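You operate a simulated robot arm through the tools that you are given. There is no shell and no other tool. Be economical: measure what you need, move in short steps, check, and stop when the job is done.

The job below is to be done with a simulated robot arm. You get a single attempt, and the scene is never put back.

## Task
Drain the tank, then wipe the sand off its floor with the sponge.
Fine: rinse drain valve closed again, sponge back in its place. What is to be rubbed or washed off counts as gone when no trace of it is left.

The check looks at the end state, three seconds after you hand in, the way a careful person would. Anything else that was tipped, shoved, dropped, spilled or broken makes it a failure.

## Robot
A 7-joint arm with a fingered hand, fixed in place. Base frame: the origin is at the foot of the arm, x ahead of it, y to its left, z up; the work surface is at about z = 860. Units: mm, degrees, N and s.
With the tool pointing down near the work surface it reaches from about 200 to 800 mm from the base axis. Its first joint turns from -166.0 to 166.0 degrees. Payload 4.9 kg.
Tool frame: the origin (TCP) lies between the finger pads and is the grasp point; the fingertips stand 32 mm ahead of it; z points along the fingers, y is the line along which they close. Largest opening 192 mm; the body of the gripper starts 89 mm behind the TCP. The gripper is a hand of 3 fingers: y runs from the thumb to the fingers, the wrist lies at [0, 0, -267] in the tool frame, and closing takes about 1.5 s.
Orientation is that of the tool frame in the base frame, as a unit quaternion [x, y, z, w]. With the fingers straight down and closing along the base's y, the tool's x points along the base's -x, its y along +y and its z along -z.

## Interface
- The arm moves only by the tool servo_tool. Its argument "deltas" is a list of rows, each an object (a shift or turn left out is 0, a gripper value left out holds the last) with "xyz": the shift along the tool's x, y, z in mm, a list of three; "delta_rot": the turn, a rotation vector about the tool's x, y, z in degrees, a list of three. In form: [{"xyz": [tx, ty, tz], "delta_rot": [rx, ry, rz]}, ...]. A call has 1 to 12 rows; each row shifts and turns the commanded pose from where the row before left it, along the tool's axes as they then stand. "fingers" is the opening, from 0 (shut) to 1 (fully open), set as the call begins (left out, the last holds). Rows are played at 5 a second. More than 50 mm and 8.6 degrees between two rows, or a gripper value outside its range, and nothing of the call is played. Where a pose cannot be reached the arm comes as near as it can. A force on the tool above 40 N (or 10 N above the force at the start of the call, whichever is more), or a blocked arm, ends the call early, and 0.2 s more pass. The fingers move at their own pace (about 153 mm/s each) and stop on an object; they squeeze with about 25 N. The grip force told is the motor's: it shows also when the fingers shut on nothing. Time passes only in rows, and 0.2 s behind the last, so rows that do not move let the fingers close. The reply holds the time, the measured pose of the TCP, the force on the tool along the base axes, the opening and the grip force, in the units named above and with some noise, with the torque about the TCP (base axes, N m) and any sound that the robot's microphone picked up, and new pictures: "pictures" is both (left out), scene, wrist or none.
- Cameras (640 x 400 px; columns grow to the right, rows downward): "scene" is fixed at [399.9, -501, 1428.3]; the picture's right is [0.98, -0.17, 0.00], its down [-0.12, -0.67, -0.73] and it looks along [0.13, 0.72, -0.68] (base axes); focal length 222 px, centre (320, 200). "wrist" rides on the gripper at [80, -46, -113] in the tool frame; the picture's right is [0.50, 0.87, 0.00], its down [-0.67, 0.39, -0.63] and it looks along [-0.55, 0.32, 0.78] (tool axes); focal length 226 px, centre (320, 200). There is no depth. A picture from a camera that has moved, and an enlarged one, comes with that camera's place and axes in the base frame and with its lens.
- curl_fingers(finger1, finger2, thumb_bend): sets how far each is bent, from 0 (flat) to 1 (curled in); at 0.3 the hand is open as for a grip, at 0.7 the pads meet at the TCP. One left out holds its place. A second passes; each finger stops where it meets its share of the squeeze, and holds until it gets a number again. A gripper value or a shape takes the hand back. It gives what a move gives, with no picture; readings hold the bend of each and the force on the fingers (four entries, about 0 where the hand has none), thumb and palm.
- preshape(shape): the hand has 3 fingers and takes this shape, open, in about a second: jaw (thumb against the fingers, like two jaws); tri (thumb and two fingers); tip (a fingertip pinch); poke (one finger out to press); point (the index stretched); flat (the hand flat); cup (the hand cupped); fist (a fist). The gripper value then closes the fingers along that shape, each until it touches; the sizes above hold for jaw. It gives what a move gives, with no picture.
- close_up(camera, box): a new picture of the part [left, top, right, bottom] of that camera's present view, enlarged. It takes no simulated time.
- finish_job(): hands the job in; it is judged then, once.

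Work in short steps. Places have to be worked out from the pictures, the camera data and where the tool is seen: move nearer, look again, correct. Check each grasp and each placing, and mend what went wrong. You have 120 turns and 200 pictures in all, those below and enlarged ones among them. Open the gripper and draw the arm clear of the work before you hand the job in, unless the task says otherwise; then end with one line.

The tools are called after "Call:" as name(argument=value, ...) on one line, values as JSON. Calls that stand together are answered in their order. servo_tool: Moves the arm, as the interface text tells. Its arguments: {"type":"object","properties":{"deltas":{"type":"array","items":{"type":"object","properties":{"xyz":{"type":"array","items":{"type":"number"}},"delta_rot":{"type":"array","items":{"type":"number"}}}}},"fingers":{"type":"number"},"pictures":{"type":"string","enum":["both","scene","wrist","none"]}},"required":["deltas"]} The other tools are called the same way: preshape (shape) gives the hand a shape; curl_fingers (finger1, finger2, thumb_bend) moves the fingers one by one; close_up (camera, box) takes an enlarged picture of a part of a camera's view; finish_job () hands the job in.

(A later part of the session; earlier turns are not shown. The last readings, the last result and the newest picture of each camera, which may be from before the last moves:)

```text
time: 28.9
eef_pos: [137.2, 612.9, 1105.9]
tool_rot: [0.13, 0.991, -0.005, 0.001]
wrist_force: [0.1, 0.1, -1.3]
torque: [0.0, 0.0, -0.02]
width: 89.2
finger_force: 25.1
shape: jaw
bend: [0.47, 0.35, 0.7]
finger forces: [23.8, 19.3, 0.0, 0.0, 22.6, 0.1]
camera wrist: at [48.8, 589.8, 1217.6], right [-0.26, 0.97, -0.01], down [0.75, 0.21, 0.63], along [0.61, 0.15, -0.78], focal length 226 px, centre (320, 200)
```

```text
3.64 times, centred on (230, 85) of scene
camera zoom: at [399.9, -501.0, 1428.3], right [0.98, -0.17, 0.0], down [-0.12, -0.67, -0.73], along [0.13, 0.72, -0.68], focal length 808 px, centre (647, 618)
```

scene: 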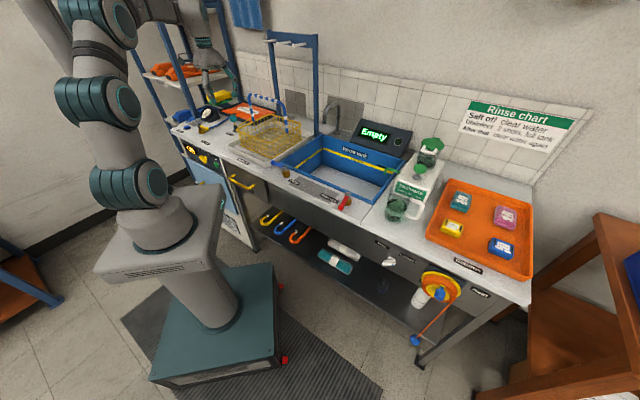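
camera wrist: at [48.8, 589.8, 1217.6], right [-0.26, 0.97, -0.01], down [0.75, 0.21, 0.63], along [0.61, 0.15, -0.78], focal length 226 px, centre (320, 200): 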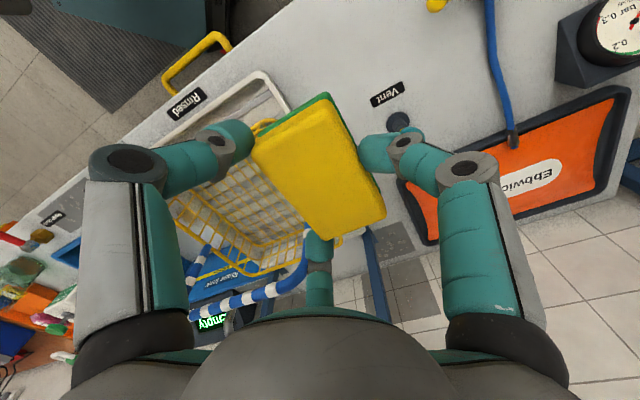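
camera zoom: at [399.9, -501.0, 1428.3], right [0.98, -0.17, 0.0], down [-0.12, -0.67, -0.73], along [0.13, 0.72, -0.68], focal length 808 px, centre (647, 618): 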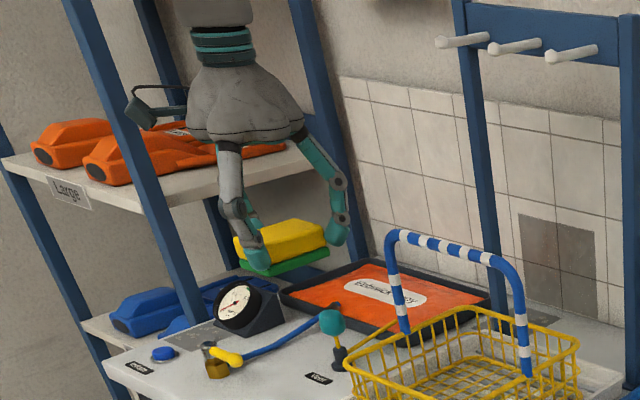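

The sponge is held cleanly, green side down. I raise above the basket handle and fly toward the tank to look at the sand.

Call:
servo_tool(deltas=[{"xyz": [0, 0, -45]}, {"xyz": [0, 0, -45]}, {"xyz": [-42, -23, 0]}, {"xyz": [-42, -23, 0]}, {"xyz": [-42, -23, 0]}, {"xyz": [-42, -23, 0]}, {"xyz": [-42, -23, 0]}, {"xyz": [-42, -23, 0]}, {"xyz": [-42, -23, 0]}, {"xyz": [-42, -23, 0]}, {"xyz": [-42, -23, 0]}, {"xyz": [-42, -23, 0]}])

Call:
close_up(camera="wrist", box=[200, 0, 460, 200])

Call:
close_up(camera="scene", box=[260, 110, 420, 220])

```text
time: 31.5
eef_pos: [482.1, 282.3, 1199.4]
tool_rot: [0.13, 0.991, -0.004, 0.001]
wrist_force: [0.0, 0.8, -1.1]
torque: [0.0, 0.0, -0.03]
width: 89.0
finger_force: 24.9
shape: jaw
bend: [0.47, 0.35, 0.7]
finger forces: [23.9, 17.8, 0.1, 0.1, 22.4, 0.0]
camera wrist: at [392.5, 259.3, 1312.6], right [-0.26, 0.97, -0.01], down [0.75, 0.21, 0.63], along [0.61, 0.16, -0.78], focal length 226 px, centre (320, 200)
```

scene: 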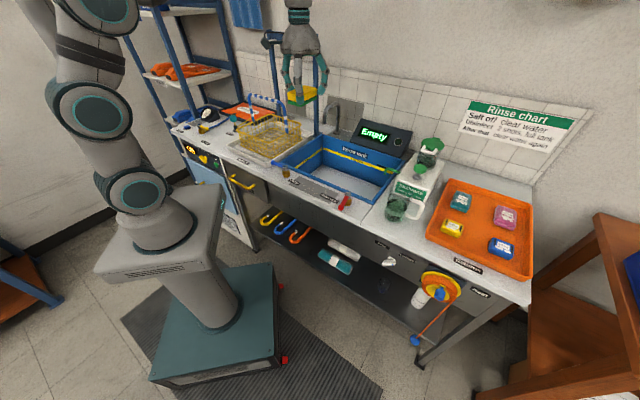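
wrist: 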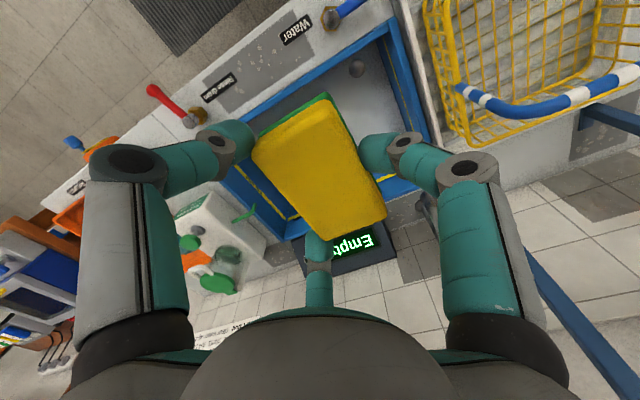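

```text
2.00 times, centred on (330, 100) of wrist
camera zoom: at [392.5, 259.3, 1312.6], right [-0.26, 0.97, -0.01], down [0.75, 0.21, 0.63], along [0.61, 0.16, -0.78], focal length 452 px, centre (300, 400)
```

zoom: 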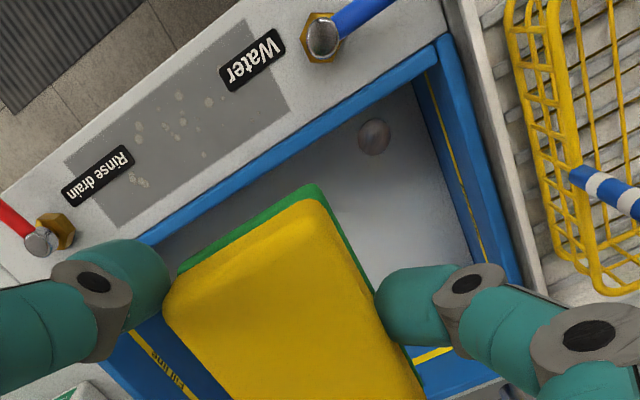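

```text
3.64 times, centred on (340, 165) of scene
camera zoom: at [399.9, -501.0, 1428.3], right [0.98, -0.17, 0.0], down [-0.12, -0.67, -0.73], along [0.13, 0.72, -0.68], focal length 808 px, centre (247, 327)
```

zoom: 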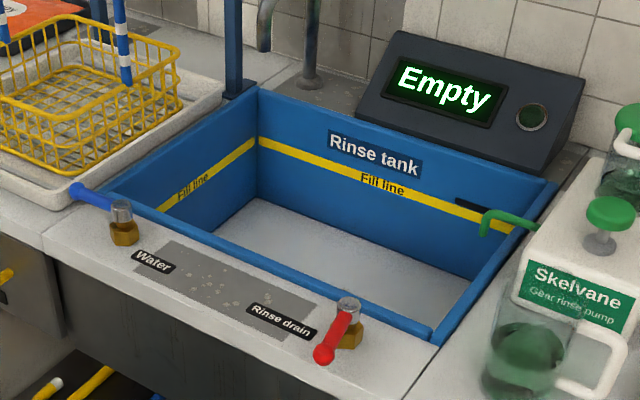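

The tank is empty and its floor is at about z 690, with the sand around (636,310), the tank centre. I hover over it to see it above the sponge in the image.

Call:
servo_tool(deltas=[{"xyz": [-36, 17, 0]}, {"xyz": [-36, 17, 0]}, {"xyz": [-36, 17, 0]}, {"xyz": [-36, 17, 0]}, {}], pictures="wrist")

Call:
close_up(camera="wrist", box=[200, 0, 440, 150])

```text
time: 32.7
eef_pos: [636.9, 308.8, 1206.2]
tool_rot: [0.131, 0.991, 0.0, 0.006]
wrist_force: [-0.5, -0.8, 2.1]
torque: [0.08, -0.12, -0.04]
width: 82.0
finger_force: 25.6
shape: jaw
bend: [0.47, 0.39, 0.69]
finger forces: [28.0, 13.4, 0.0, 0.1, 17.3, 0.0]
camera wrist: at [547.0, 285.5, 1317.3], right [-0.26, 0.97, -0.01], down [0.74, 0.2, 0.64], along [0.62, 0.16, -0.77], focal length 226 px, centre (320, 200)
```

wrist: 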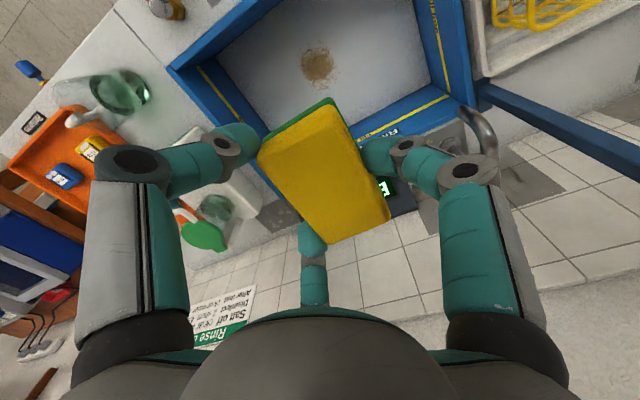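

```text
2.67 times, centred on (320, 75) of wrist
camera zoom: at [547.0, 285.5, 1317.3], right [-0.26, 0.97, -0.01], down [0.74, 0.2, 0.64], along [0.62, 0.16, -0.77], focal length 603 px, centre (320, 533)
```

zoom: 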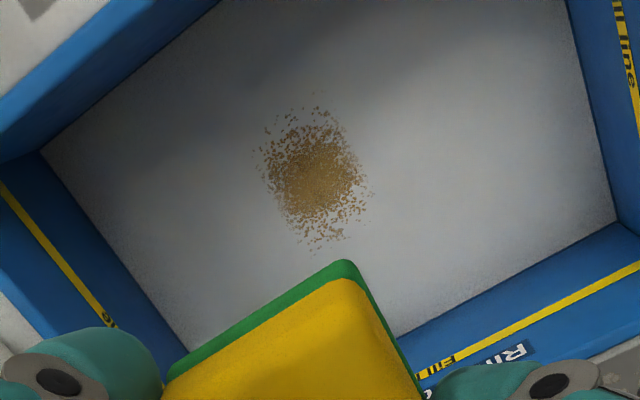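

The sand patch is clear to see. The grip readings shifted slightly, so I check the scene for any contact.

Call:
close_up(camera="scene", box=[200, 0, 460, 220])

```text
1.82 times, centred on (330, 110) of scene
camera zoom: at [399.9, -501.0, 1428.3], right [0.98, -0.17, 0.0], down [-0.12, -0.67, -0.73], along [0.13, 0.72, -0.68], focal length 404 px, centre (302, 364)
```

zoom: 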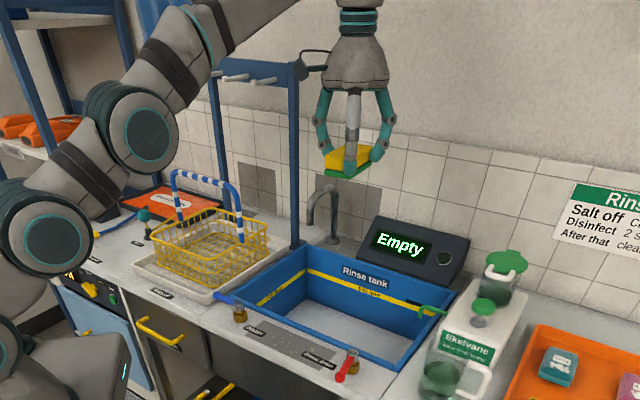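

Nothing was touched in the scene. The sand is centred at (648,305) with a radius of about 55. I move to the wipe's start on the left-front side and descend gently into the tank.

Call:
servo_tool(deltas=[{"xyz": [22, 1, 20]}, {"xyz": [22, 1, 30]}, {"xyz": [22, 1, 30]}, {"xyz": [0, 0, 35]}, {"xyz": [0, 0, 35]}, {"xyz": [0, 0, 35]}, {"xyz": [0, 0, 35]}, {"xyz": [0, 0, 35]}, {"xyz": [0, 0, 35]}, {"xyz": [0, 0, 35]}, {"xyz": [0, 0, 30]}, {"xyz": [0, 0, 20]}])

Call:
close_up(camera="scene", box=[260, 80, 420, 220])

```text
time: 35.3
eef_pos: [577.2, 328.7, 822.5]
tool_rot: [0.13, 0.991, -0.004, 0.002]
wrist_force: [0.5, 0.4, -0.4]
torque: [0.02, 0.02, 0.02]
width: 77.7
finger_force: 25.4
shape: jaw
bend: [0.47, 0.82, 0.68]
finger forces: [26.7, 12.9, 0.0, 0.0, 13.7, 0.0]
camera wrist: at [489.0, 306.7, 935.1], right [-0.26, 0.97, -0.01], down [0.75, 0.21, 0.63], along [0.61, 0.16, -0.78], focal length 226 px, centre (320, 200)
```

scene: 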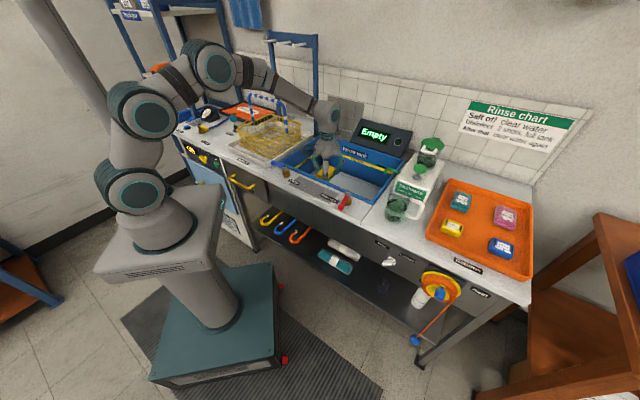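
wrist: 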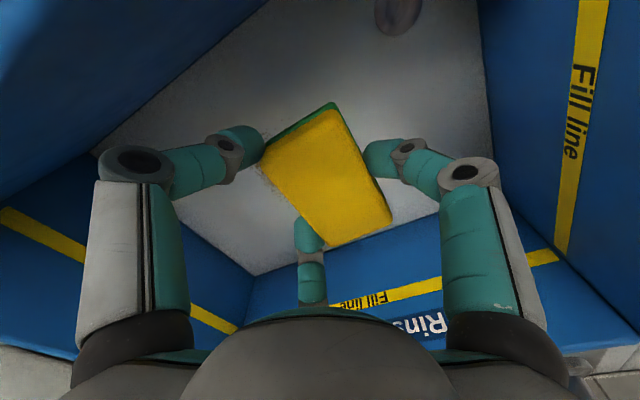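

```text
2.86 times, centred on (340, 150) of scene
camera zoom: at [399.9, -501.0, 1428.3], right [0.98, -0.17, 0.0], down [-0.12, -0.67, -0.73], along [0.13, 0.72, -0.68], focal length 635 px, centre (263, 343)
```

zoom: 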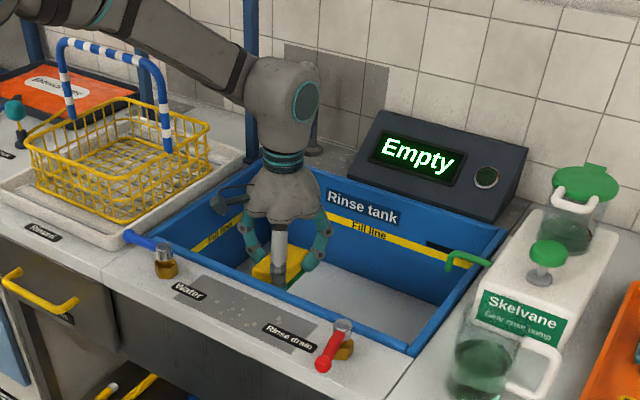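

The grip creeps slightly but still holds. I descend in small steps to touch the floor.

Call:
servo_tool(deltas=[{"xyz": [0, 0, 20]}, {"xyz": [0, 0, 20]}, {"xyz": [0, 0, 15]}, {"xyz": [0, 0, 10]}, {"xyz": [0, 0, 6]}, {"xyz": [0, 0, 5]}, {"xyz": [0, 0, 5]}], pictures="wrist")

```text
time: 36.9
eef_pos: [577.8, 328.4, 743.6]
tool_rot: [0.131, 0.991, -0.005, 0.001]
wrist_force: [0.6, 0.5, 0.6]
torque: [-0.02, 0.02, 0.02]
width: 77.5
finger_force: 24.7
shape: jaw
bend: [0.47, 0.82, 0.68]
finger forces: [26.5, 12.8, 0.0, 0.0, 13.6, 0.0]
camera wrist: at [488.9, 304.8, 855.1], right [-0.26, 0.97, -0.01], down [0.75, 0.21, 0.63], along [0.61, 0.16, -0.78], focal length 226 px, centre (320, 200)
```

wrist: 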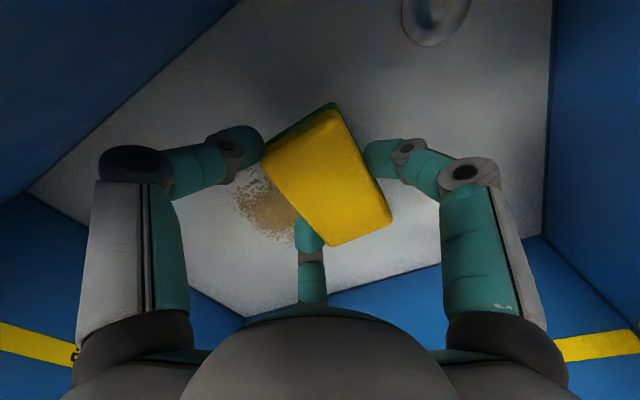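

Grip stable, sand visible beside the sponge. I keep descending by 3 mm steps until contact.

Call:
servo_tool(deltas=[{"xyz": [0, 0, 3]}, {"xyz": [0, 0, 3]}, {"xyz": [0, 0, 3]}], pictures="none")

Call:
servo_tool(deltas=[{"xyz": [0, 0, 3]}, {"xyz": [0, 0, 3]}], pictures="none")

```text
time: 37.7
eef_pos: [577.3, 326.5, 734.5]
tool_rot: [0.13, 0.991, -0.004, 0.001]
wrist_force: [0.6, 0.7, 0.1]
torque: [-0.01, -0.03, 0.02]
width: 77.5
finger_force: 24.8
shape: jaw
bend: [0.47, 0.82, 0.68]
finger forces: [26.3, 12.9, 0.0, 0.0, 13.6, 0.0]
```

```text
time: 38.3
eef_pos: [577.8, 327.0, 729.1]
tool_rot: [0.131, 0.991, -0.005, 0.001]
wrist_force: [0.3, 0.7, 0.5]
torque: [-0.01, 0.0, 0.0]
width: 77.6
finger_force: 24.9
shape: jaw
bend: [0.47, 0.82, 0.68]
finger forces: [26.5, 12.9, 0.1, 0.0, 13.5, 0.0]
```

No contact yet; I go on down.

Call:
servo_tool(deltas=[{"xyz": [0, 0, 4]}, {"xyz": [0, 0, 4]}], pictures="none")

Call:
servo_tool(deltas=[{"xyz": [0, 0, 4]}, {"xyz": [0, 0, 4]}], pictures="wrist")

```text
time: 38.9
eef_pos: [578.1, 327.3, 722.3]
tool_rot: [0.131, 0.991, -0.003, 0.002]
wrist_force: [-6.6, -2.8, 20.6]
torque: [0.04, 0.5, -0.07]
width: 79.0
finger_force: 25.0
shape: jaw
bend: [0.47, 0.82, 0.68]
finger forces: [31.4, 13.2, 0.1, 0.0, 17.2, 0.1]
```

```text
time: 39.3
eef_pos: [581.2, 328.6, 723.2]
tool_rot: [0.13, 0.991, -0.003, 0.003]
wrist_force: [-6.0, -3.1, 13.6]
torque: [-0.02, 0.45, -0.04]
width: 80.7
finger_force: 25.0
shape: jaw
bend: [0.8, 0.83, 0.67]
finger forces: [29.1, 12.8, 0.0, 0.0, 15.6, 0.0]
stopped in row 2: the force on the tool passed its limit at 43 N (the readings are from after the stop); the commanded pose is now the measured one
camera wrist: at [490.8, 305.6, 834.4], right [-0.26, 0.97, -0.01], down [0.74, 0.2, 0.64], along [0.61, 0.16, -0.77], focal length 226 px, centre (320, 200)
```

wrist: 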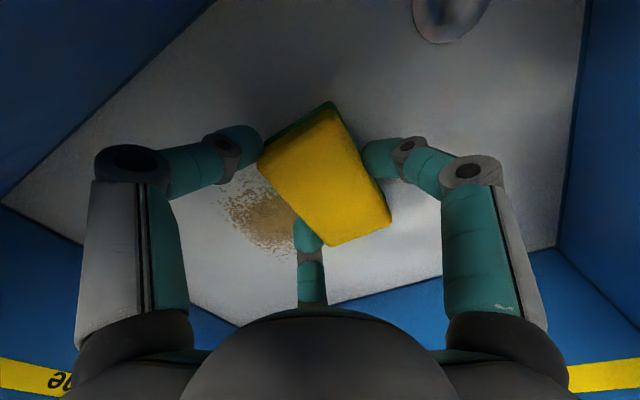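

Floor contact at TCP z≈723. I sweep along the tank over the patch, keeping this height.

Call:
servo_tool(deltas=[{"xyz": [0, 0, -1]}, {"xyz": [-10.4, -6, 0]}, {"xyz": [-10.4, -6, 0]}, {"xyz": [-10.4, -6, 0]}, {"xyz": [-10.4, -6, 0]}, {"xyz": [-10.4, -6, 0]}, {"xyz": [-10.4, -6, 0]}], pictures="wrist")

```text
time: 40.9
eef_pos: [631.8, 278.0, 722.6]
tool_rot: [0.13, 0.991, -0.004, 0.002]
wrist_force: [-3.9, 4.2, 7.9]
torque: [0.32, 0.27, -0.03]
width: 78.5
finger_force: 25.4
shape: jaw
bend: [0.46, 0.82, 0.67]
finger forces: [30.6, 12.7, 0.0, 0.0, 12.2, 0.1]
camera wrist: at [541.6, 253.6, 835.1], right [-0.26, 0.97, -0.01], down [0.75, 0.2, 0.63], along [0.61, 0.16, -0.77], focal length 226 px, centre (320, 200)
```

wrist: 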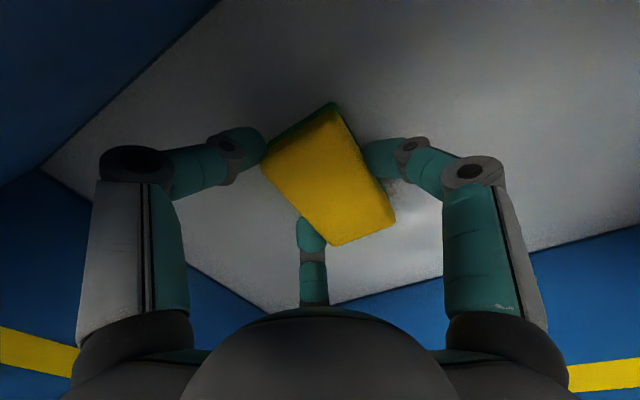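

Steady 8 N contact. I continue past the patch and step over for the return stroke.

Call:
servo_tool(deltas=[{"xyz": [-11.3, -6.5, 0]}, {"xyz": [-11.3, -6.5, 0]}, {"xyz": [-11.3, -6.5, 0]}, {"xyz": [-11.3, -6.5, 0]}, {"xyz": [-11.3, -6.5, 0]}, {"xyz": [-11.3, -6.5, 0]}, {"xyz": [-5.3, 9.2, 0]}, {"xyz": [-5.3, 9.2, 0]}, {"xyz": [-5.3, 9.2, 0]}], pictures="wrist")

Call:
servo_tool(deltas=[{"xyz": [11.3, 6.5, 0]}, {"xyz": [11.3, 6.5, 0]}, {"xyz": [11.3, 6.5, 0]}, {"xyz": [11.3, 6.5, 0]}, {"xyz": [11.3, 6.5, 0]}, {"xyz": [11.3, 6.5, 0]}, {"xyz": [11.3, 6.5, 0]}, {"xyz": [11.3, 6.5, 0]}, {"xyz": [11.3, 6.5, 0]}, {"xyz": [11.3, 6.5, 0]}, {"xyz": [11.3, 6.5, 0]}], pictures="wrist")

```text
time: 42.9
eef_pos: [708.2, 244.1, 723.7]
tool_rot: [0.131, 0.991, -0.003, 0.004]
wrist_force: [-0.8, -0.9, 0.8]
torque: [0.01, -0.01, -0.04]
width: 75.1
finger_force: 24.5
shape: jaw
bend: [0.8, 0.82, 0.66]
finger forces: [21.4, 14.2, 0.0, 0.0, 12.0, 0.1]
camera wrist: at [619.7, 221.4, 835.1], right [-0.26, 0.97, -0.01], down [0.75, 0.2, 0.63], along [0.61, 0.16, -0.77], focal length 226 px, centre (320, 200)
```

wrist: 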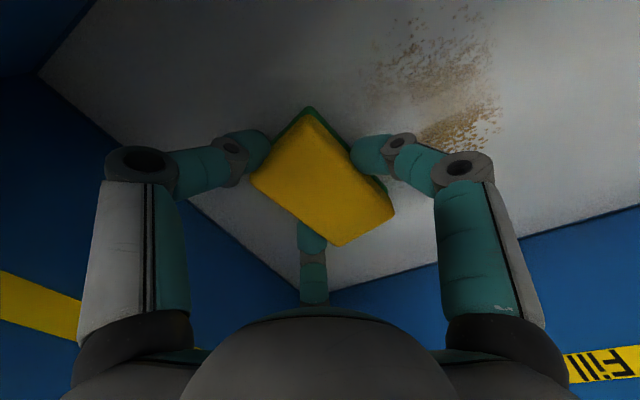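

```text
time: 45.3
eef_pos: [607.4, 347.0, 723.5]
tool_rot: [0.131, 0.991, -0.002, 0.005]
wrist_force: [4.3, -3.9, 7.1]
torque: [-0.09, -0.16, -0.05]
width: 75.3
finger_force: 24.5
shape: jaw
bend: [0.8, 0.82, 0.66]
finger forces: [20.7, 16.8, 0.0, 0.1, 12.2, 0.0]
camera wrist: at [517.8, 323.7, 834.5], right [-0.26, 0.97, -0.01], down [0.74, 0.2, 0.64], along [0.62, 0.16, -0.77], focal length 226 px, centre (320, 200)
```

wrist: 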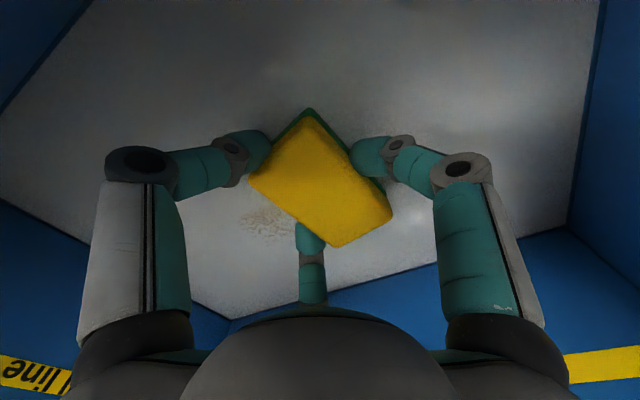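

Wiping works; a faint remnant lies on the back side near (684,312). I step 30 mm toward the back and sweep again.

Call:
servo_tool(deltas=[{"xyz": [-5, 9, 0]}, {"xyz": [-5, 9, 0]}, {"xyz": [-5, 9, 0]}, {"xyz": [-11.3, -6.5, 0]}, {"xyz": [-11.3, -6.5, 0]}, {"xyz": [-11.3, -6.5, 0]}, {"xyz": [-11.3, -6.5, 0]}, {"xyz": [-11.3, -6.5, 0]}, {"xyz": [-11.3, -6.5, 0]}, {"xyz": [-11.3, -6.5, 0]}, {"xyz": [-11.3, -6.5, 0]}, {"xyz": [-11.3, -6.5, 0]}], pictures="wrist")

Call:
servo_tool(deltas=[{"xyz": [-5, 9, 0]}, {"xyz": [-5, 9, 0]}, {"xyz": [11.3, 6.5, 0]}, {"xyz": [11.3, 6.5, 0]}, {"xyz": [11.3, 6.5, 0]}, {"xyz": [11.3, 6.5, 0]}, {"xyz": [11.3, 6.5, 0]}, {"xyz": [11.3, 6.5, 0]}, {"xyz": [11.3, 6.5, 0]}, {"xyz": [11.3, 6.5, 0]}, {"xyz": [11.3, 6.5, 0]}, {"xyz": [11.3, 6.5, 0]}], pictures="wrist")

```text
time: 47.9
eef_pos: [711.4, 284.9, 723.4]
tool_rot: [0.13, 0.991, -0.003, 0.003]
wrist_force: [-2.4, 3.5, 5.2]
torque: [0.19, 0.06, 0.03]
width: 74.6
finger_force: 24.5
shape: jaw
bend: [0.8, 0.82, 0.66]
finger forces: [25.5, 13.9, 0.0, 0.1, 10.9, 0.0]
camera wrist: at [622.8, 262.0, 834.6], right [-0.26, 0.97, -0.01], down [0.75, 0.2, 0.63], along [0.61, 0.16, -0.77], focal length 226 px, centre (320, 200)
```

wrist: 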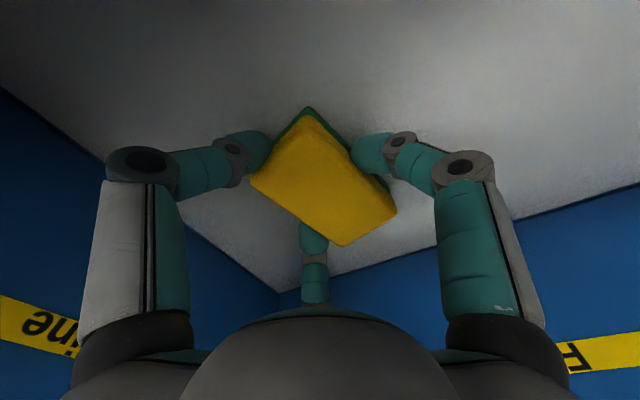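

```text
time: 50.5
eef_pos: [634.7, 392.0, 722.4]
tool_rot: [0.131, 0.991, -0.003, 0.005]
wrist_force: [3.2, -4.1, 7.4]
torque: [-0.04, -0.14, 0.0]
width: 75.1
finger_force: 25.4
shape: jaw
bend: [0.8, 0.82, 0.66]
finger forces: [20.7, 16.7, 0.0, 0.0, 12.5, 0.0]
camera wrist: at [545.2, 368.6, 834.1], right [-0.26, 0.97, -0.01], down [0.74, 0.2, 0.64], along [0.62, 0.16, -0.77], focal length 226 px, centre (320, 200)
```

wrist: 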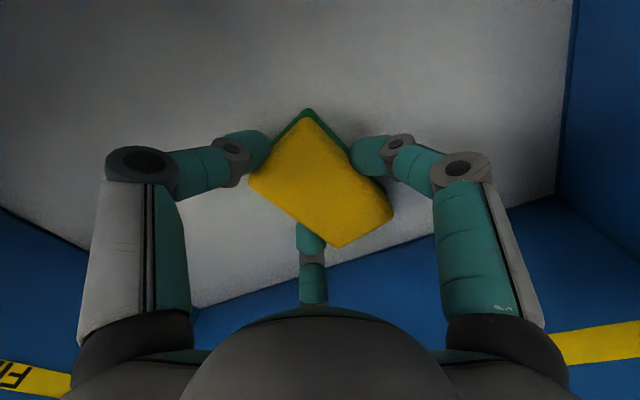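

The floor looks clean. I make one more diagonal pass through the centre and then lift to inspect.

Call:
servo_tool(deltas=[{"xyz": [-5.7, -12, 0]}, {"xyz": [-5.7, -12, 0]}, {"xyz": [-5.7, -12, 0]}, {"xyz": [-5.7, -12, 0]}, {"xyz": [-5.7, -12, 0]}, {"xyz": [-5.7, -12, 0]}, {"xyz": [-5.7, -12, 0]}, {"xyz": [6, -10, 0]}, {"xyz": [6, -10, 0]}, {"xyz": [6, -10, 0]}], pictures="none")

Call:
servo_tool(deltas=[{"xyz": [0, 0, -15]}, {"xyz": [0, 0, -30]}, {"xyz": [0, 0, -40]}, {"xyz": [0, 0, -40]}, {"xyz": [0, 0, -40]}, {"xyz": [0, 0, -40]}, {"xyz": [0, 0, -40]}, {"xyz": [0, 0, -40]}, {"xyz": [0, 0, -40]}, {"xyz": [0, 0, -40]}, {"xyz": [0, 0, -40]}, {"xyz": [0, 0, -40]}], pictures="wrist")

Call:
close_up(camera="wrist", box=[180, 0, 460, 160])

```text
time: 52.7
eef_pos: [626.5, 276.9, 724.3]
tool_rot: [0.131, 0.991, -0.002, 0.004]
wrist_force: [4.4, 5.2, 7.9]
torque: [0.22, -0.18, -0.02]
width: 74.2
finger_force: 25.5
shape: jaw
bend: [0.8, 0.82, 0.65]
finger forces: [21.9, 16.2, 0.1, 0.1, 9.0, 0.1]
```

```text
time: 55.3
eef_pos: [621.4, 280.2, 1168.0]
tool_rot: [0.131, 0.991, -0.003, 0.003]
wrist_force: [0.2, 0.0, -0.8]
torque: [0.0, 0.02, -0.02]
width: 74.0
finger_force: 25.3
shape: jaw
bend: [0.8, 0.82, 0.65]
finger forces: [20.8, 13.6, 0.1, 0.1, 11.4, 0.0]
camera wrist: at [532.7, 257.6, 1280.1], right [-0.26, 0.97, -0.01], down [0.75, 0.21, 0.63], along [0.61, 0.16, -0.77], focal length 226 px, centre (320, 200)
```

wrist: 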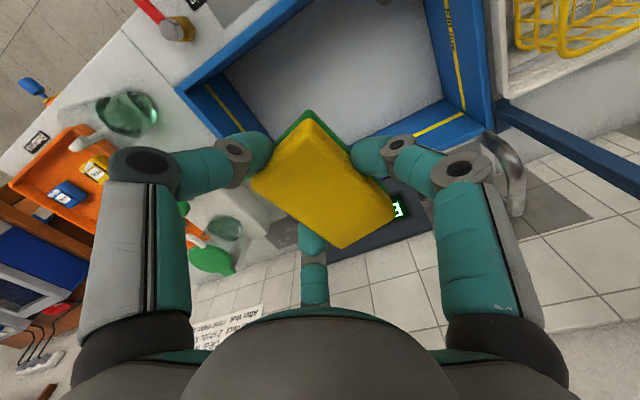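

```text
2.29 times, centred on (320, 80) of wrist
camera zoom: at [532.7, 257.6, 1280.1], right [-0.26, 0.97, -0.01], down [0.75, 0.21, 0.63], along [0.61, 0.16, -0.77], focal length 517 px, centre (320, 474)
```

zoom: 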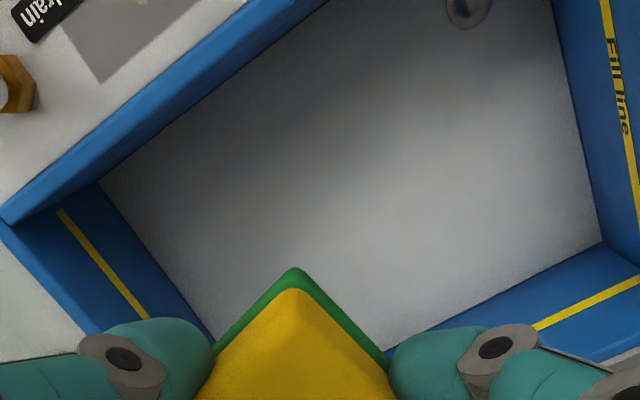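

The floor is clean. The sponge has turned about 11° in the grip, so I compensate on the way back: target TCP about (128,610) with the hand turned +11.5°. I fly back at height.

Call:
servo_tool(deltas=[{"xyz": [0, 0, -40]}, {"xyz": [40, 13.6, 0]}, {"xyz": [40, 13.6, 0]}, {"xyz": [40, 13.6, 0]}, {"xyz": [40, 13.6, 0]}, {"xyz": [40, 13.6, 0]}, {"xyz": [40, 13.6, 0]}, {"xyz": [40, 13.6, 0]}, {"xyz": [40, 13.6, 0]}, {"xyz": [40, 13.6, 0]}, {"xyz": [40, 13.6, 0]}], pictures="none")

Call:
servo_tool(deltas=[{"xyz": [40, 13.6, 0]}, {"xyz": [40, 13.6, 0]}, {"xyz": [40, 13.6, 0]}, {"xyz": [40, 13.6, 0]}, {"delta_rot": [0, 0, 5.75]}, {"delta_rot": [0, 0, 5.75]}, {"xyz": [0, 0, 40]}, {"xyz": [0, 0, 40]}, {"xyz": [0, 0, 40]}, {}])

```text
time: 57.7
eef_pos: [270.2, 515.1, 1205.1]
tool_rot: [0.13, 0.991, -0.002, 0.004]
wrist_force: [0.2, 0.2, 0.4]
torque: [-0.01, 0.01, 0.01]
width: 73.9
finger_force: 25.1
shape: jaw
bend: [0.8, 0.82, 0.65]
finger forces: [20.7, 13.6, 0.0, 0.1, 11.2, 0.0]
```

```text
time: 59.9
eef_pos: [129.6, 608.2, 1080.9]
tool_rot: [0.229, 0.973, -0.003, 0.004]
wrist_force: [0.5, -0.2, 0.3]
torque: [0.04, 0.02, -0.01]
width: 74.0
finger_force: 25.0
shape: jaw
bend: [0.8, 0.82, 0.65]
finger forces: [20.5, 13.5, 0.1, 0.0, 11.0, 0.1]
camera wrist: at [38.3, 603.9, 1192.2], right [-0.06, 1.0, -0.01], down [0.77, 0.05, 0.64], along [0.63, 0.03, -0.77], focal length 226 px, centre (320, 200)
```

scene: 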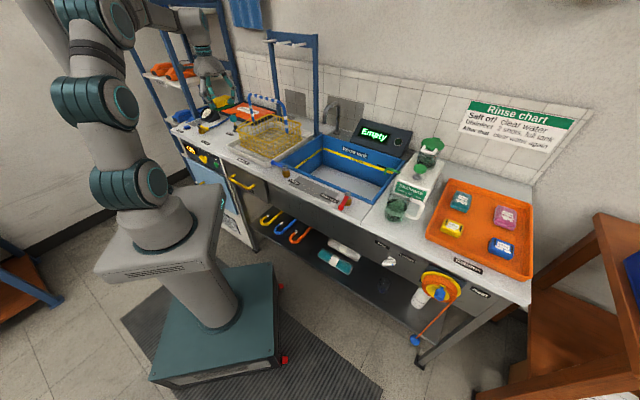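
wrist: 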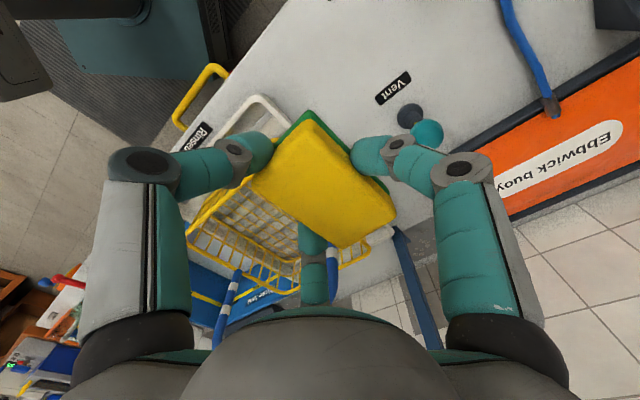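

The pose is as planned. I descend to just above the counter and check alignment with the tray.

Call:
servo_tool(deltas=[{"xyz": [0, 0, 35]}, {"xyz": [0, 0, 35]}, {"xyz": [0, 0, 35]}, {"xyz": [0, 0, 30]}, {"xyz": [0, 0, 20]}, {}], pictures="wrist")

Call:
close_up(camera="scene", box=[180, 70, 290, 170])

```text
time: 61.3
eef_pos: [132.0, 607.6, 926.9]
tool_rot: [0.23, 0.973, -0.003, 0.003]
wrist_force: [0.6, 0.4, -0.6]
torque: [-0.03, 0.04, 0.01]
width: 74.0
finger_force: 24.8
shape: jaw
bend: [0.8, 0.82, 0.65]
finger forces: [20.5, 13.6, 0.0, 0.0, 10.9, 0.0]
camera wrist: at [39.4, 602.7, 1037.8], right [-0.06, 1.0, -0.01], down [0.77, 0.05, 0.64], along [0.63, 0.03, -0.77], focal length 226 px, centre (320, 200)
```

wrist: 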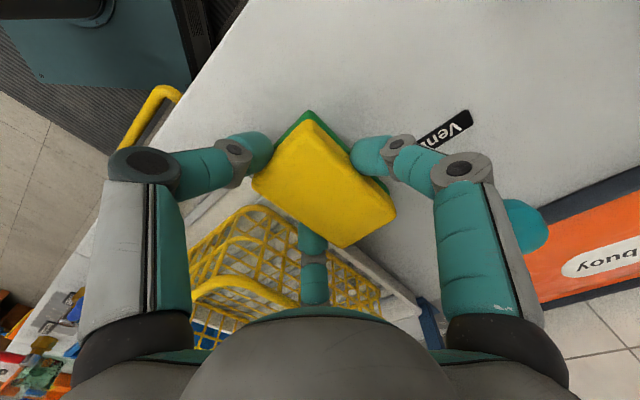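

```text
4.00 times, centred on (235, 120) of scene
camera zoom: at [399.9, -501.0, 1428.3], right [0.98, -0.17, 0.0], down [-0.12, -0.67, -0.73], along [0.13, 0.72, -0.68], focal length 889 px, centre (660, 520)
```

zoom: 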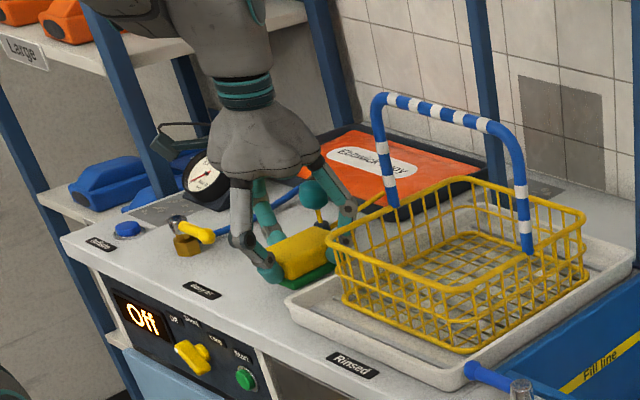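

I correct 4.7 mm and lower until the sponge touches the counter.

Call:
servo_tool(deltas=[{"xyz": [4.7, 0.3, 5]}, {"xyz": [0, 0, 5]}, {"xyz": [0, 0, 4]}, {"xyz": [0, 0, 3]}], pictures="none")

Call:
servo_tool(deltas=[{"xyz": [0, 0, 3]}, {"xyz": [0, 0, 2]}], pictures="none")

```text
time: 62.3
eef_pos: [128.5, 608.8, 910.4]
tool_rot: [0.229, 0.973, -0.002, 0.003]
wrist_force: [0.0, -0.4, -1.2]
torque: [-0.02, -0.02, -0.04]
width: 74.2
finger_force: 25.0
shape: jaw
bend: [0.8, 0.82, 0.65]
finger forces: [20.5, 13.6, 0.1, 0.0, 10.9, 0.0]
```

```text
time: 62.9
eef_pos: [129.1, 608.9, 904.6]
tool_rot: [0.23, 0.973, -0.002, 0.003]
wrist_force: [0.4, -0.3, -0.2]
torque: [0.01, -0.03, 0.01]
width: 74.2
finger_force: 24.9
shape: jaw
bend: [0.8, 0.82, 0.65]
finger forces: [20.3, 13.6, 0.1, 0.0, 11.0, 0.1]
```

No contact yet at 904.6; a little further.

Call:
servo_tool(deltas=[{"xyz": [0, 0, 2]}, {"xyz": [0, 0, 2]}], pictures="none")

Call:
servo_tool(deltas=[{"xyz": [0, 0, 1.5]}], pictures="wrist")

Call:
close_up(camera="scene", box=[190, 90, 270, 160])

```text
time: 63.5
eef_pos: [129.1, 608.8, 903.5]
tool_rot: [0.229, 0.973, -0.002, 0.003]
wrist_force: [-0.8, -2.3, 8.4]
torque: [-0.02, -0.05, 0.0]
width: 74.2
finger_force: 25.3
shape: jaw
bend: [0.8, 0.82, 0.65]
finger forces: [21.2, 14.5, 0.0, 0.0, 12.2, 0.0]
```

```text
time: 63.9
eef_pos: [128.5, 608.5, 902.4]
tool_rot: [0.229, 0.973, 0.0, 0.004]
wrist_force: [0.4, -1.6, 13.7]
torque: [-0.04, -0.14, -0.02]
width: 74.2
finger_force: 24.7
shape: jaw
bend: [0.8, 0.82, 0.65]
finger forces: [21.8, 15.6, 0.0, 0.0, 12.3, 0.1]
camera wrist: at [36.3, 603.6, 1013.5], right [-0.06, 1.0, 0.0], down [0.77, 0.05, 0.64], along [0.64, 0.04, -0.77], focal length 226 px, centre (320, 200)
```

wrist: 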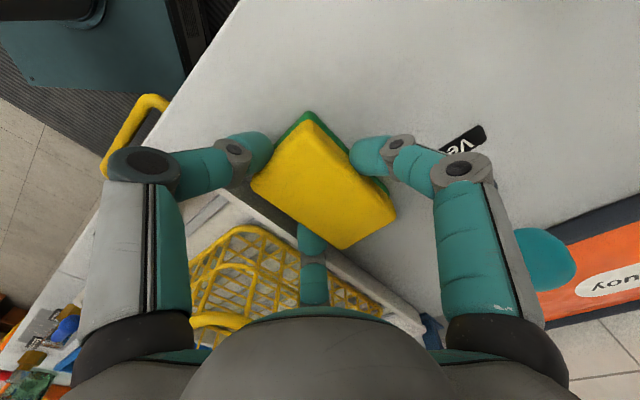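

```text
5.71 times, centred on (230, 125) of scene
camera zoom: at [399.9, -501.0, 1428.3], right [0.98, -0.17, 0.0], down [-0.12, -0.67, -0.73], along [0.13, 0.72, -0.68], focal length 1270 px, centre (834, 629)
```

zoom: 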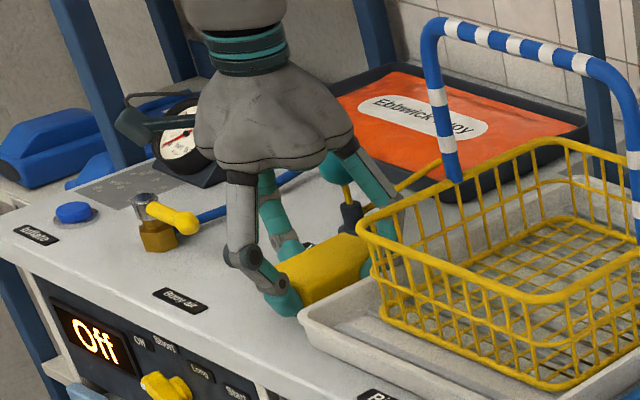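

The sponge's corners match the original ones within about 5 mm and it rests on the counter. I release with a limited opening and look.

Call:
servo_tool(deltas=[{}, {}, {}, {}, {}], fingers=0.55, pictures="wrist")

Call:
close_up(camera="wrist", box=[160, 40, 480, 280])

```text
time: 65.1
eef_pos: [128.4, 608.1, 901.7]
tool_rot: [0.229, 0.973, -0.003, 0.003]
wrist_force: [-5.2, 3.2, 0.9]
torque: [0.04, -0.03, 0.23]
width: 102.2
finger_force: 0.1
shape: jaw
bend: [0.34, 0.37, 0.7]
finger forces: [0.0, 5.1, 0.1, 0.1, 0.0, 0.0]
camera wrist: at [36.0, 603.2, 1011.6], right [-0.06, 1.0, -0.01], down [0.77, 0.05, 0.64], along [0.63, 0.03, -0.77], focal length 226 px, centre (320, 200)
```

wrist: 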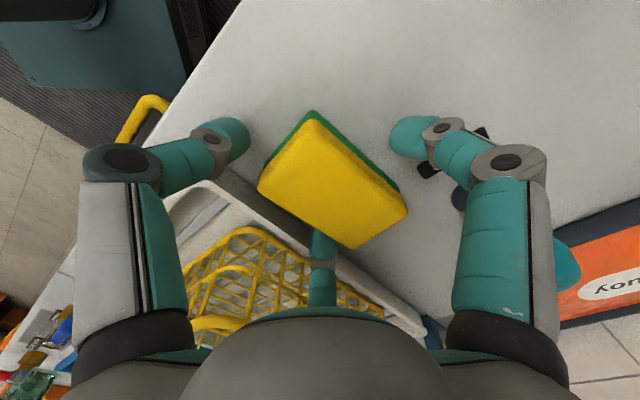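

```text
1.67 times, centred on (320, 160) of wrist
camera zoom: at [36.0, 603.2, 1011.6], right [-0.06, 1.0, -0.01], down [0.77, 0.05, 0.64], along [0.63, 0.03, -0.77], focal length 377 px, centre (320, 267)
```

zoom: 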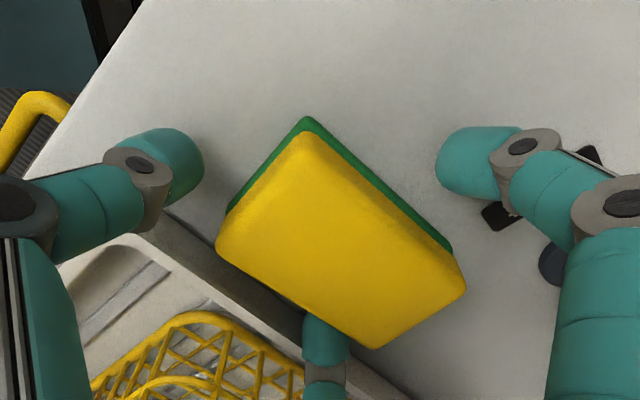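

Finger 2 is leaning lightly on the tray (5 N); I close a touch to relieve it and lift straight up.

Call:
servo_tool(deltas=[{}, {}, {"xyz": [0, 0, -10]}, {"xyz": [0, 0, -20]}, {"xyz": [0, 0, -40]}, {"xyz": [0, 0, -40]}, {"xyz": [0, 0, -40]}, {}], fingers=0.51, pictures="wrist")

Call:
close_up(camera="wrist", box=[160, 0, 480, 240])

Call:
close_up(camera="scene", box=[180, 90, 300, 170])

```text
time: 66.9
eef_pos: [126.2, 608.5, 1050.3]
tool_rot: [0.23, 0.973, -0.003, 0.004]
wrist_force: [-0.1, -0.2, 0.9]
torque: [0.0, -0.06, 0.02]
width: 98.4
finger_force: 0.0
shape: jaw
bend: [0.36, 0.36, 0.7]
finger forces: [0.0, 0.0, 0.0, 0.0, 0.0, 0.0]
camera wrist: at [34.0, 603.9, 1161.7], right [-0.06, 1.0, -0.01], down [0.77, 0.05, 0.64], along [0.63, 0.03, -0.77], focal length 226 px, centre (320, 200)
```

wrist: 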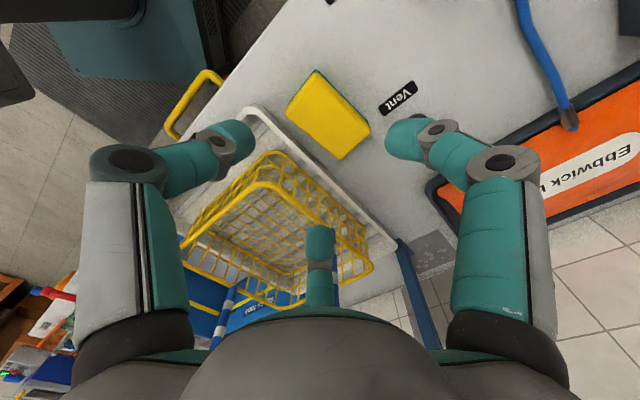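

```text
1.67 times, centred on (320, 120) of wrist
camera zoom: at [34.0, 603.9, 1161.7], right [-0.06, 1.0, -0.01], down [0.77, 0.05, 0.64], along [0.63, 0.03, -0.77], focal length 377 px, centre (320, 333)
```

zoom: 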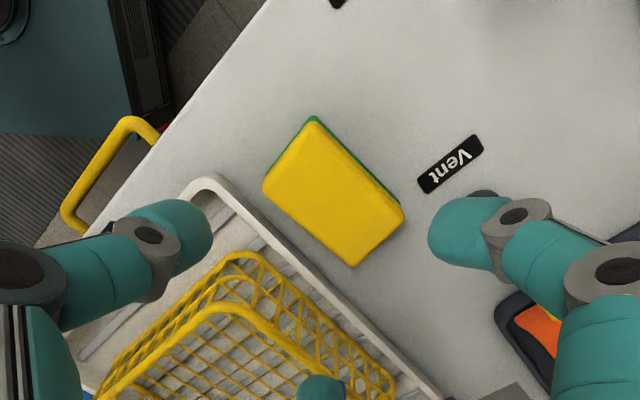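

```text
5.00 times, centred on (240, 130) of scene
camera zoom: at [399.9, -501.0, 1428.3], right [0.98, -0.17, 0.0], down [-0.12, -0.67, -0.73], along [0.13, 0.72, -0.68], focal length 1111 px, centre (720, 550)
```

zoom: 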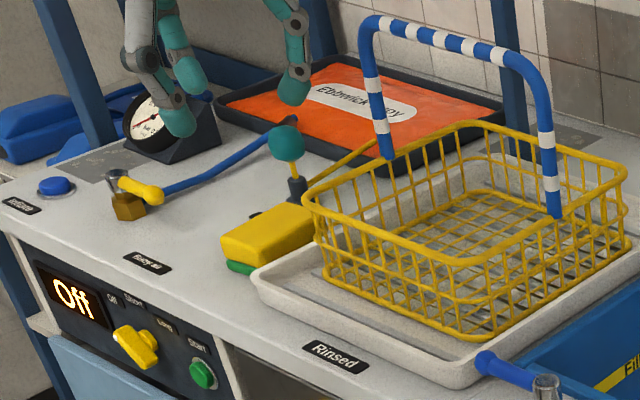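

The sponge sits at its old place (centre within about 4 mm). Now I return to the drain lever with the fist closed, to approach it from its left side.

Call:
servo_tool(deltas=[{"xyz": [0, 0, -45]}, {"xyz": [0, 0, -45]}, {"xyz": [0, 0, -45], "delta_rot": [0, 0, 6.2]}, {"delta_rot": [0, 0, 6.2]}, {"delta_rot": [0, 0, 6.2]}, {"xyz": [-45, -6.7, 0]}, {"xyz": [-45, -6.7, 0]}, {"xyz": [-45, -6.7, 0]}, {"xyz": [-45, -6.7, 0]}, {"xyz": [-45, -6.7, 0]}, {"xyz": [-45, -6.7, 0]}, {"xyz": [-45, -6.7, 0]}], pictures="none", fingers=0)

Call:
servo_tool(deltas=[{"xyz": [-45, -6.7, 0]}, {"xyz": [-45, -6.7, 0]}, {"xyz": [-45, -6.7, 0]}, {"xyz": [-45, -6.7, 0]}, {"xyz": [-45, -6.7, 0]}, {"xyz": [-45, -6.7, 0]}, {"xyz": [-45, -6.7, 0]}, {"xyz": [-40, -6, 0]}, {"xyz": [0, 0, 40]}, {"xyz": [0, 0, 40]}, {"xyz": [0, 0, 40]}, {}])

```text
time: 69.5
eef_pos: [314.2, 355.8, 1189.2]
tool_rot: [0.383, 0.924, -0.002, 0.004]
wrist_force: [0.6, 0.0, -0.1]
torque: [0.02, 0.0, 0.01]
width: 0.0
finger_force: 25.0
shape: jaw
bend: [0.7, 0.7, 0.7]
finger forces: [0.0, 0.0, 0.1, 0.0, 0.0, 0.1]
```

```text
time: 72.1
eef_pos: [531.9, 64.6, 1070.5]
tool_rot: [0.383, 0.924, -0.002, 0.004]
wrist_force: [0.1, 0.3, 0.0]
torque: [0.04, -0.02, 0.01]
width: 0.0
finger_force: 24.8
shape: jaw
bend: [0.7, 0.7, 0.7]
finger forces: [0.0, 0.1, 0.0, 0.0, 0.1, 0.0]
camera wrist: at [441.9, 89.6, 1181.8], right [0.26, 0.97, 0.0], down [0.74, -0.2, 0.64], along [0.61, -0.17, -0.77], focal length 226 px, centre (320, 200)
```

scene: 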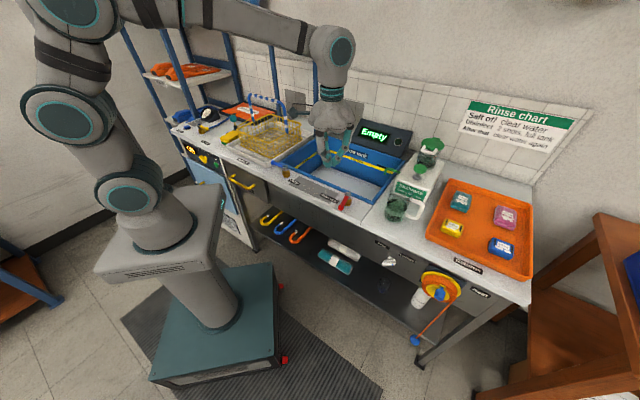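
wrist: 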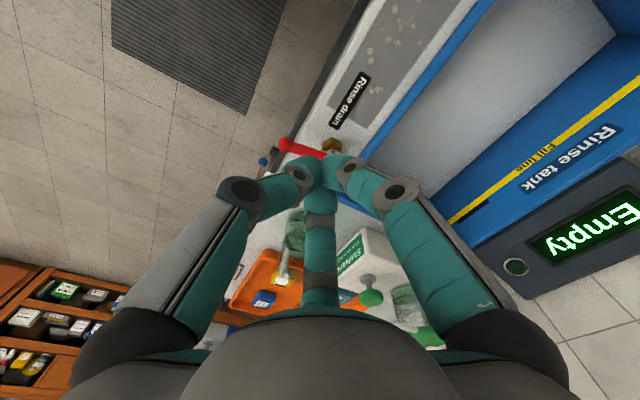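

The lever points to the front; my TCP is about 50 mm left of it. I lower to the pushing height.

Call:
servo_tool(deltas=[{"xyz": [0, 0, 35]}, {"xyz": [0, 0, 35]}, {"xyz": [0, 0, 35]}, {"xyz": [0, 0, 30]}, {"xyz": [0, 0, 23]}, {}], pictures="wrist")

Call:
close_up(camera="scene", box=[300, 150, 420, 225])

```text
time: 73.5
eef_pos: [529.7, 63.6, 911.6]
tool_rot: [0.384, 0.923, -0.003, 0.004]
wrist_force: [0.2, -0.1, 1.2]
torque: [0.01, -0.03, 0.0]
width: 0.1
finger_force: 24.8
shape: jaw
bend: [0.7, 0.7, 0.7]
finger forces: [0.0, 0.1, 0.0, 0.1, 0.0, 0.0]
camera wrist: at [441.7, 88.5, 1022.7], right [0.26, 0.97, 0.0], down [0.74, -0.2, 0.64], along [0.61, -0.17, -0.77], focal length 226 px, centre (320, 200)
```

wrist: 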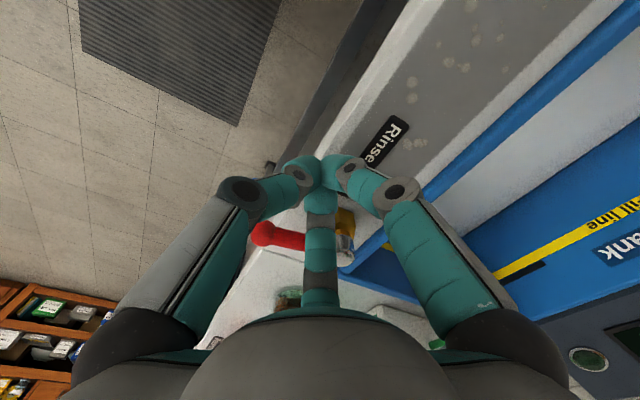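

```text
5.33 times, centred on (360, 188) of scene
camera zoom: at [399.9, -501.0, 1428.3], right [0.98, -0.17, 0.0], down [-0.12, -0.67, -0.73], along [0.13, 0.72, -0.68], focal length 1185 px, centre (107, 267)
```

zoom: 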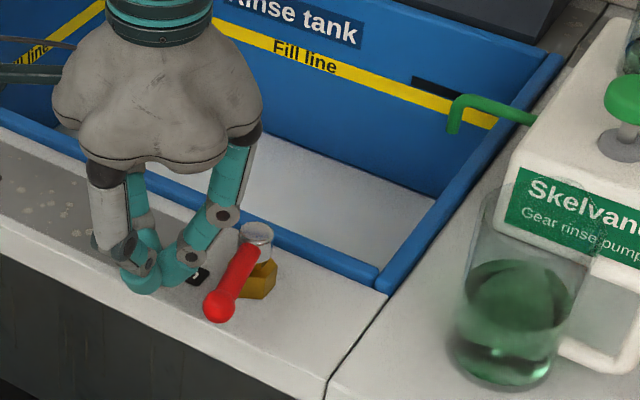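

Clear of the lever. I push it along the arc back toward the closed stop.

Call:
servo_tool(deltas=[{"xyz": [-9, -1, 0]}, {"xyz": [-9, -1, 0]}, {"xyz": [-10, -1, 0]}, {"xyz": [-8, -1, 0]}, {"xyz": [-8, -1, 0]}, {"xyz": [-8, -1, 0]}, {"xyz": [-8, 0, 0]}, {"xyz": [-8, 2, 0]}], pictures="wrist")

Call:
close_up(camera="scene", box=[300, 150, 420, 225])

```text
time: 75.3
eef_pos: [576.7, 12.9, 912.4]
tool_rot: [0.384, 0.923, -0.002, 0.003]
wrist_force: [-0.5, -0.1, 1.0]
torque: [-0.02, 0.01, 0.0]
width: 0.0
finger_force: 25.2
shape: jaw
bend: [0.7, 0.7, 0.7]
finger forces: [0.0, 0.8, 0.0, 0.0, 0.1, 0.1]
camera wrist: at [486.5, 37.5, 1024.0], right [0.26, 0.97, 0.0], down [0.75, -0.2, 0.64], along [0.61, -0.17, -0.77], focal length 226 px, centre (320, 200)
```

wrist: 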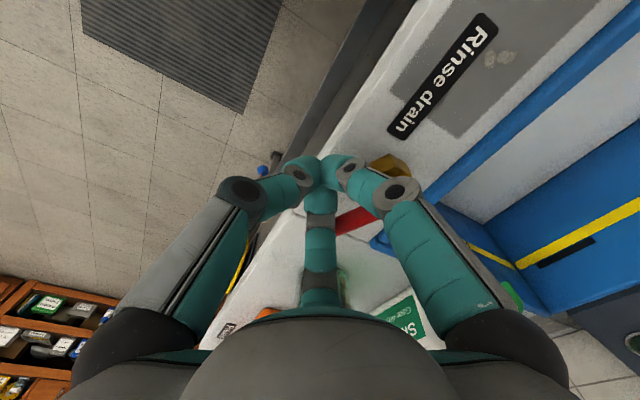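

```text
5.33 times, centred on (360, 188) of scene
camera zoom: at [399.9, -501.0, 1428.3], right [0.98, -0.17, 0.0], down [-0.12, -0.67, -0.73], along [0.13, 0.72, -0.68], focal length 1185 px, centre (107, 267)
```

zoom: 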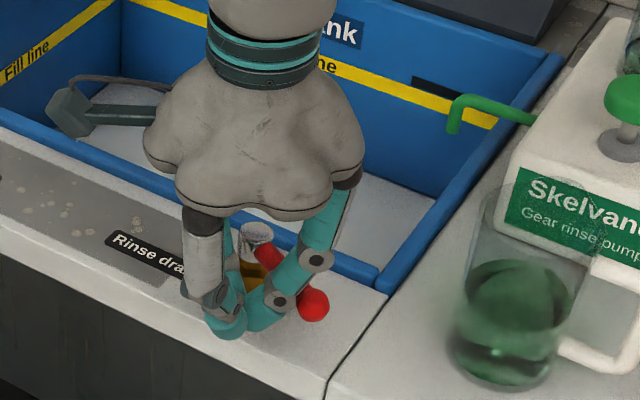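

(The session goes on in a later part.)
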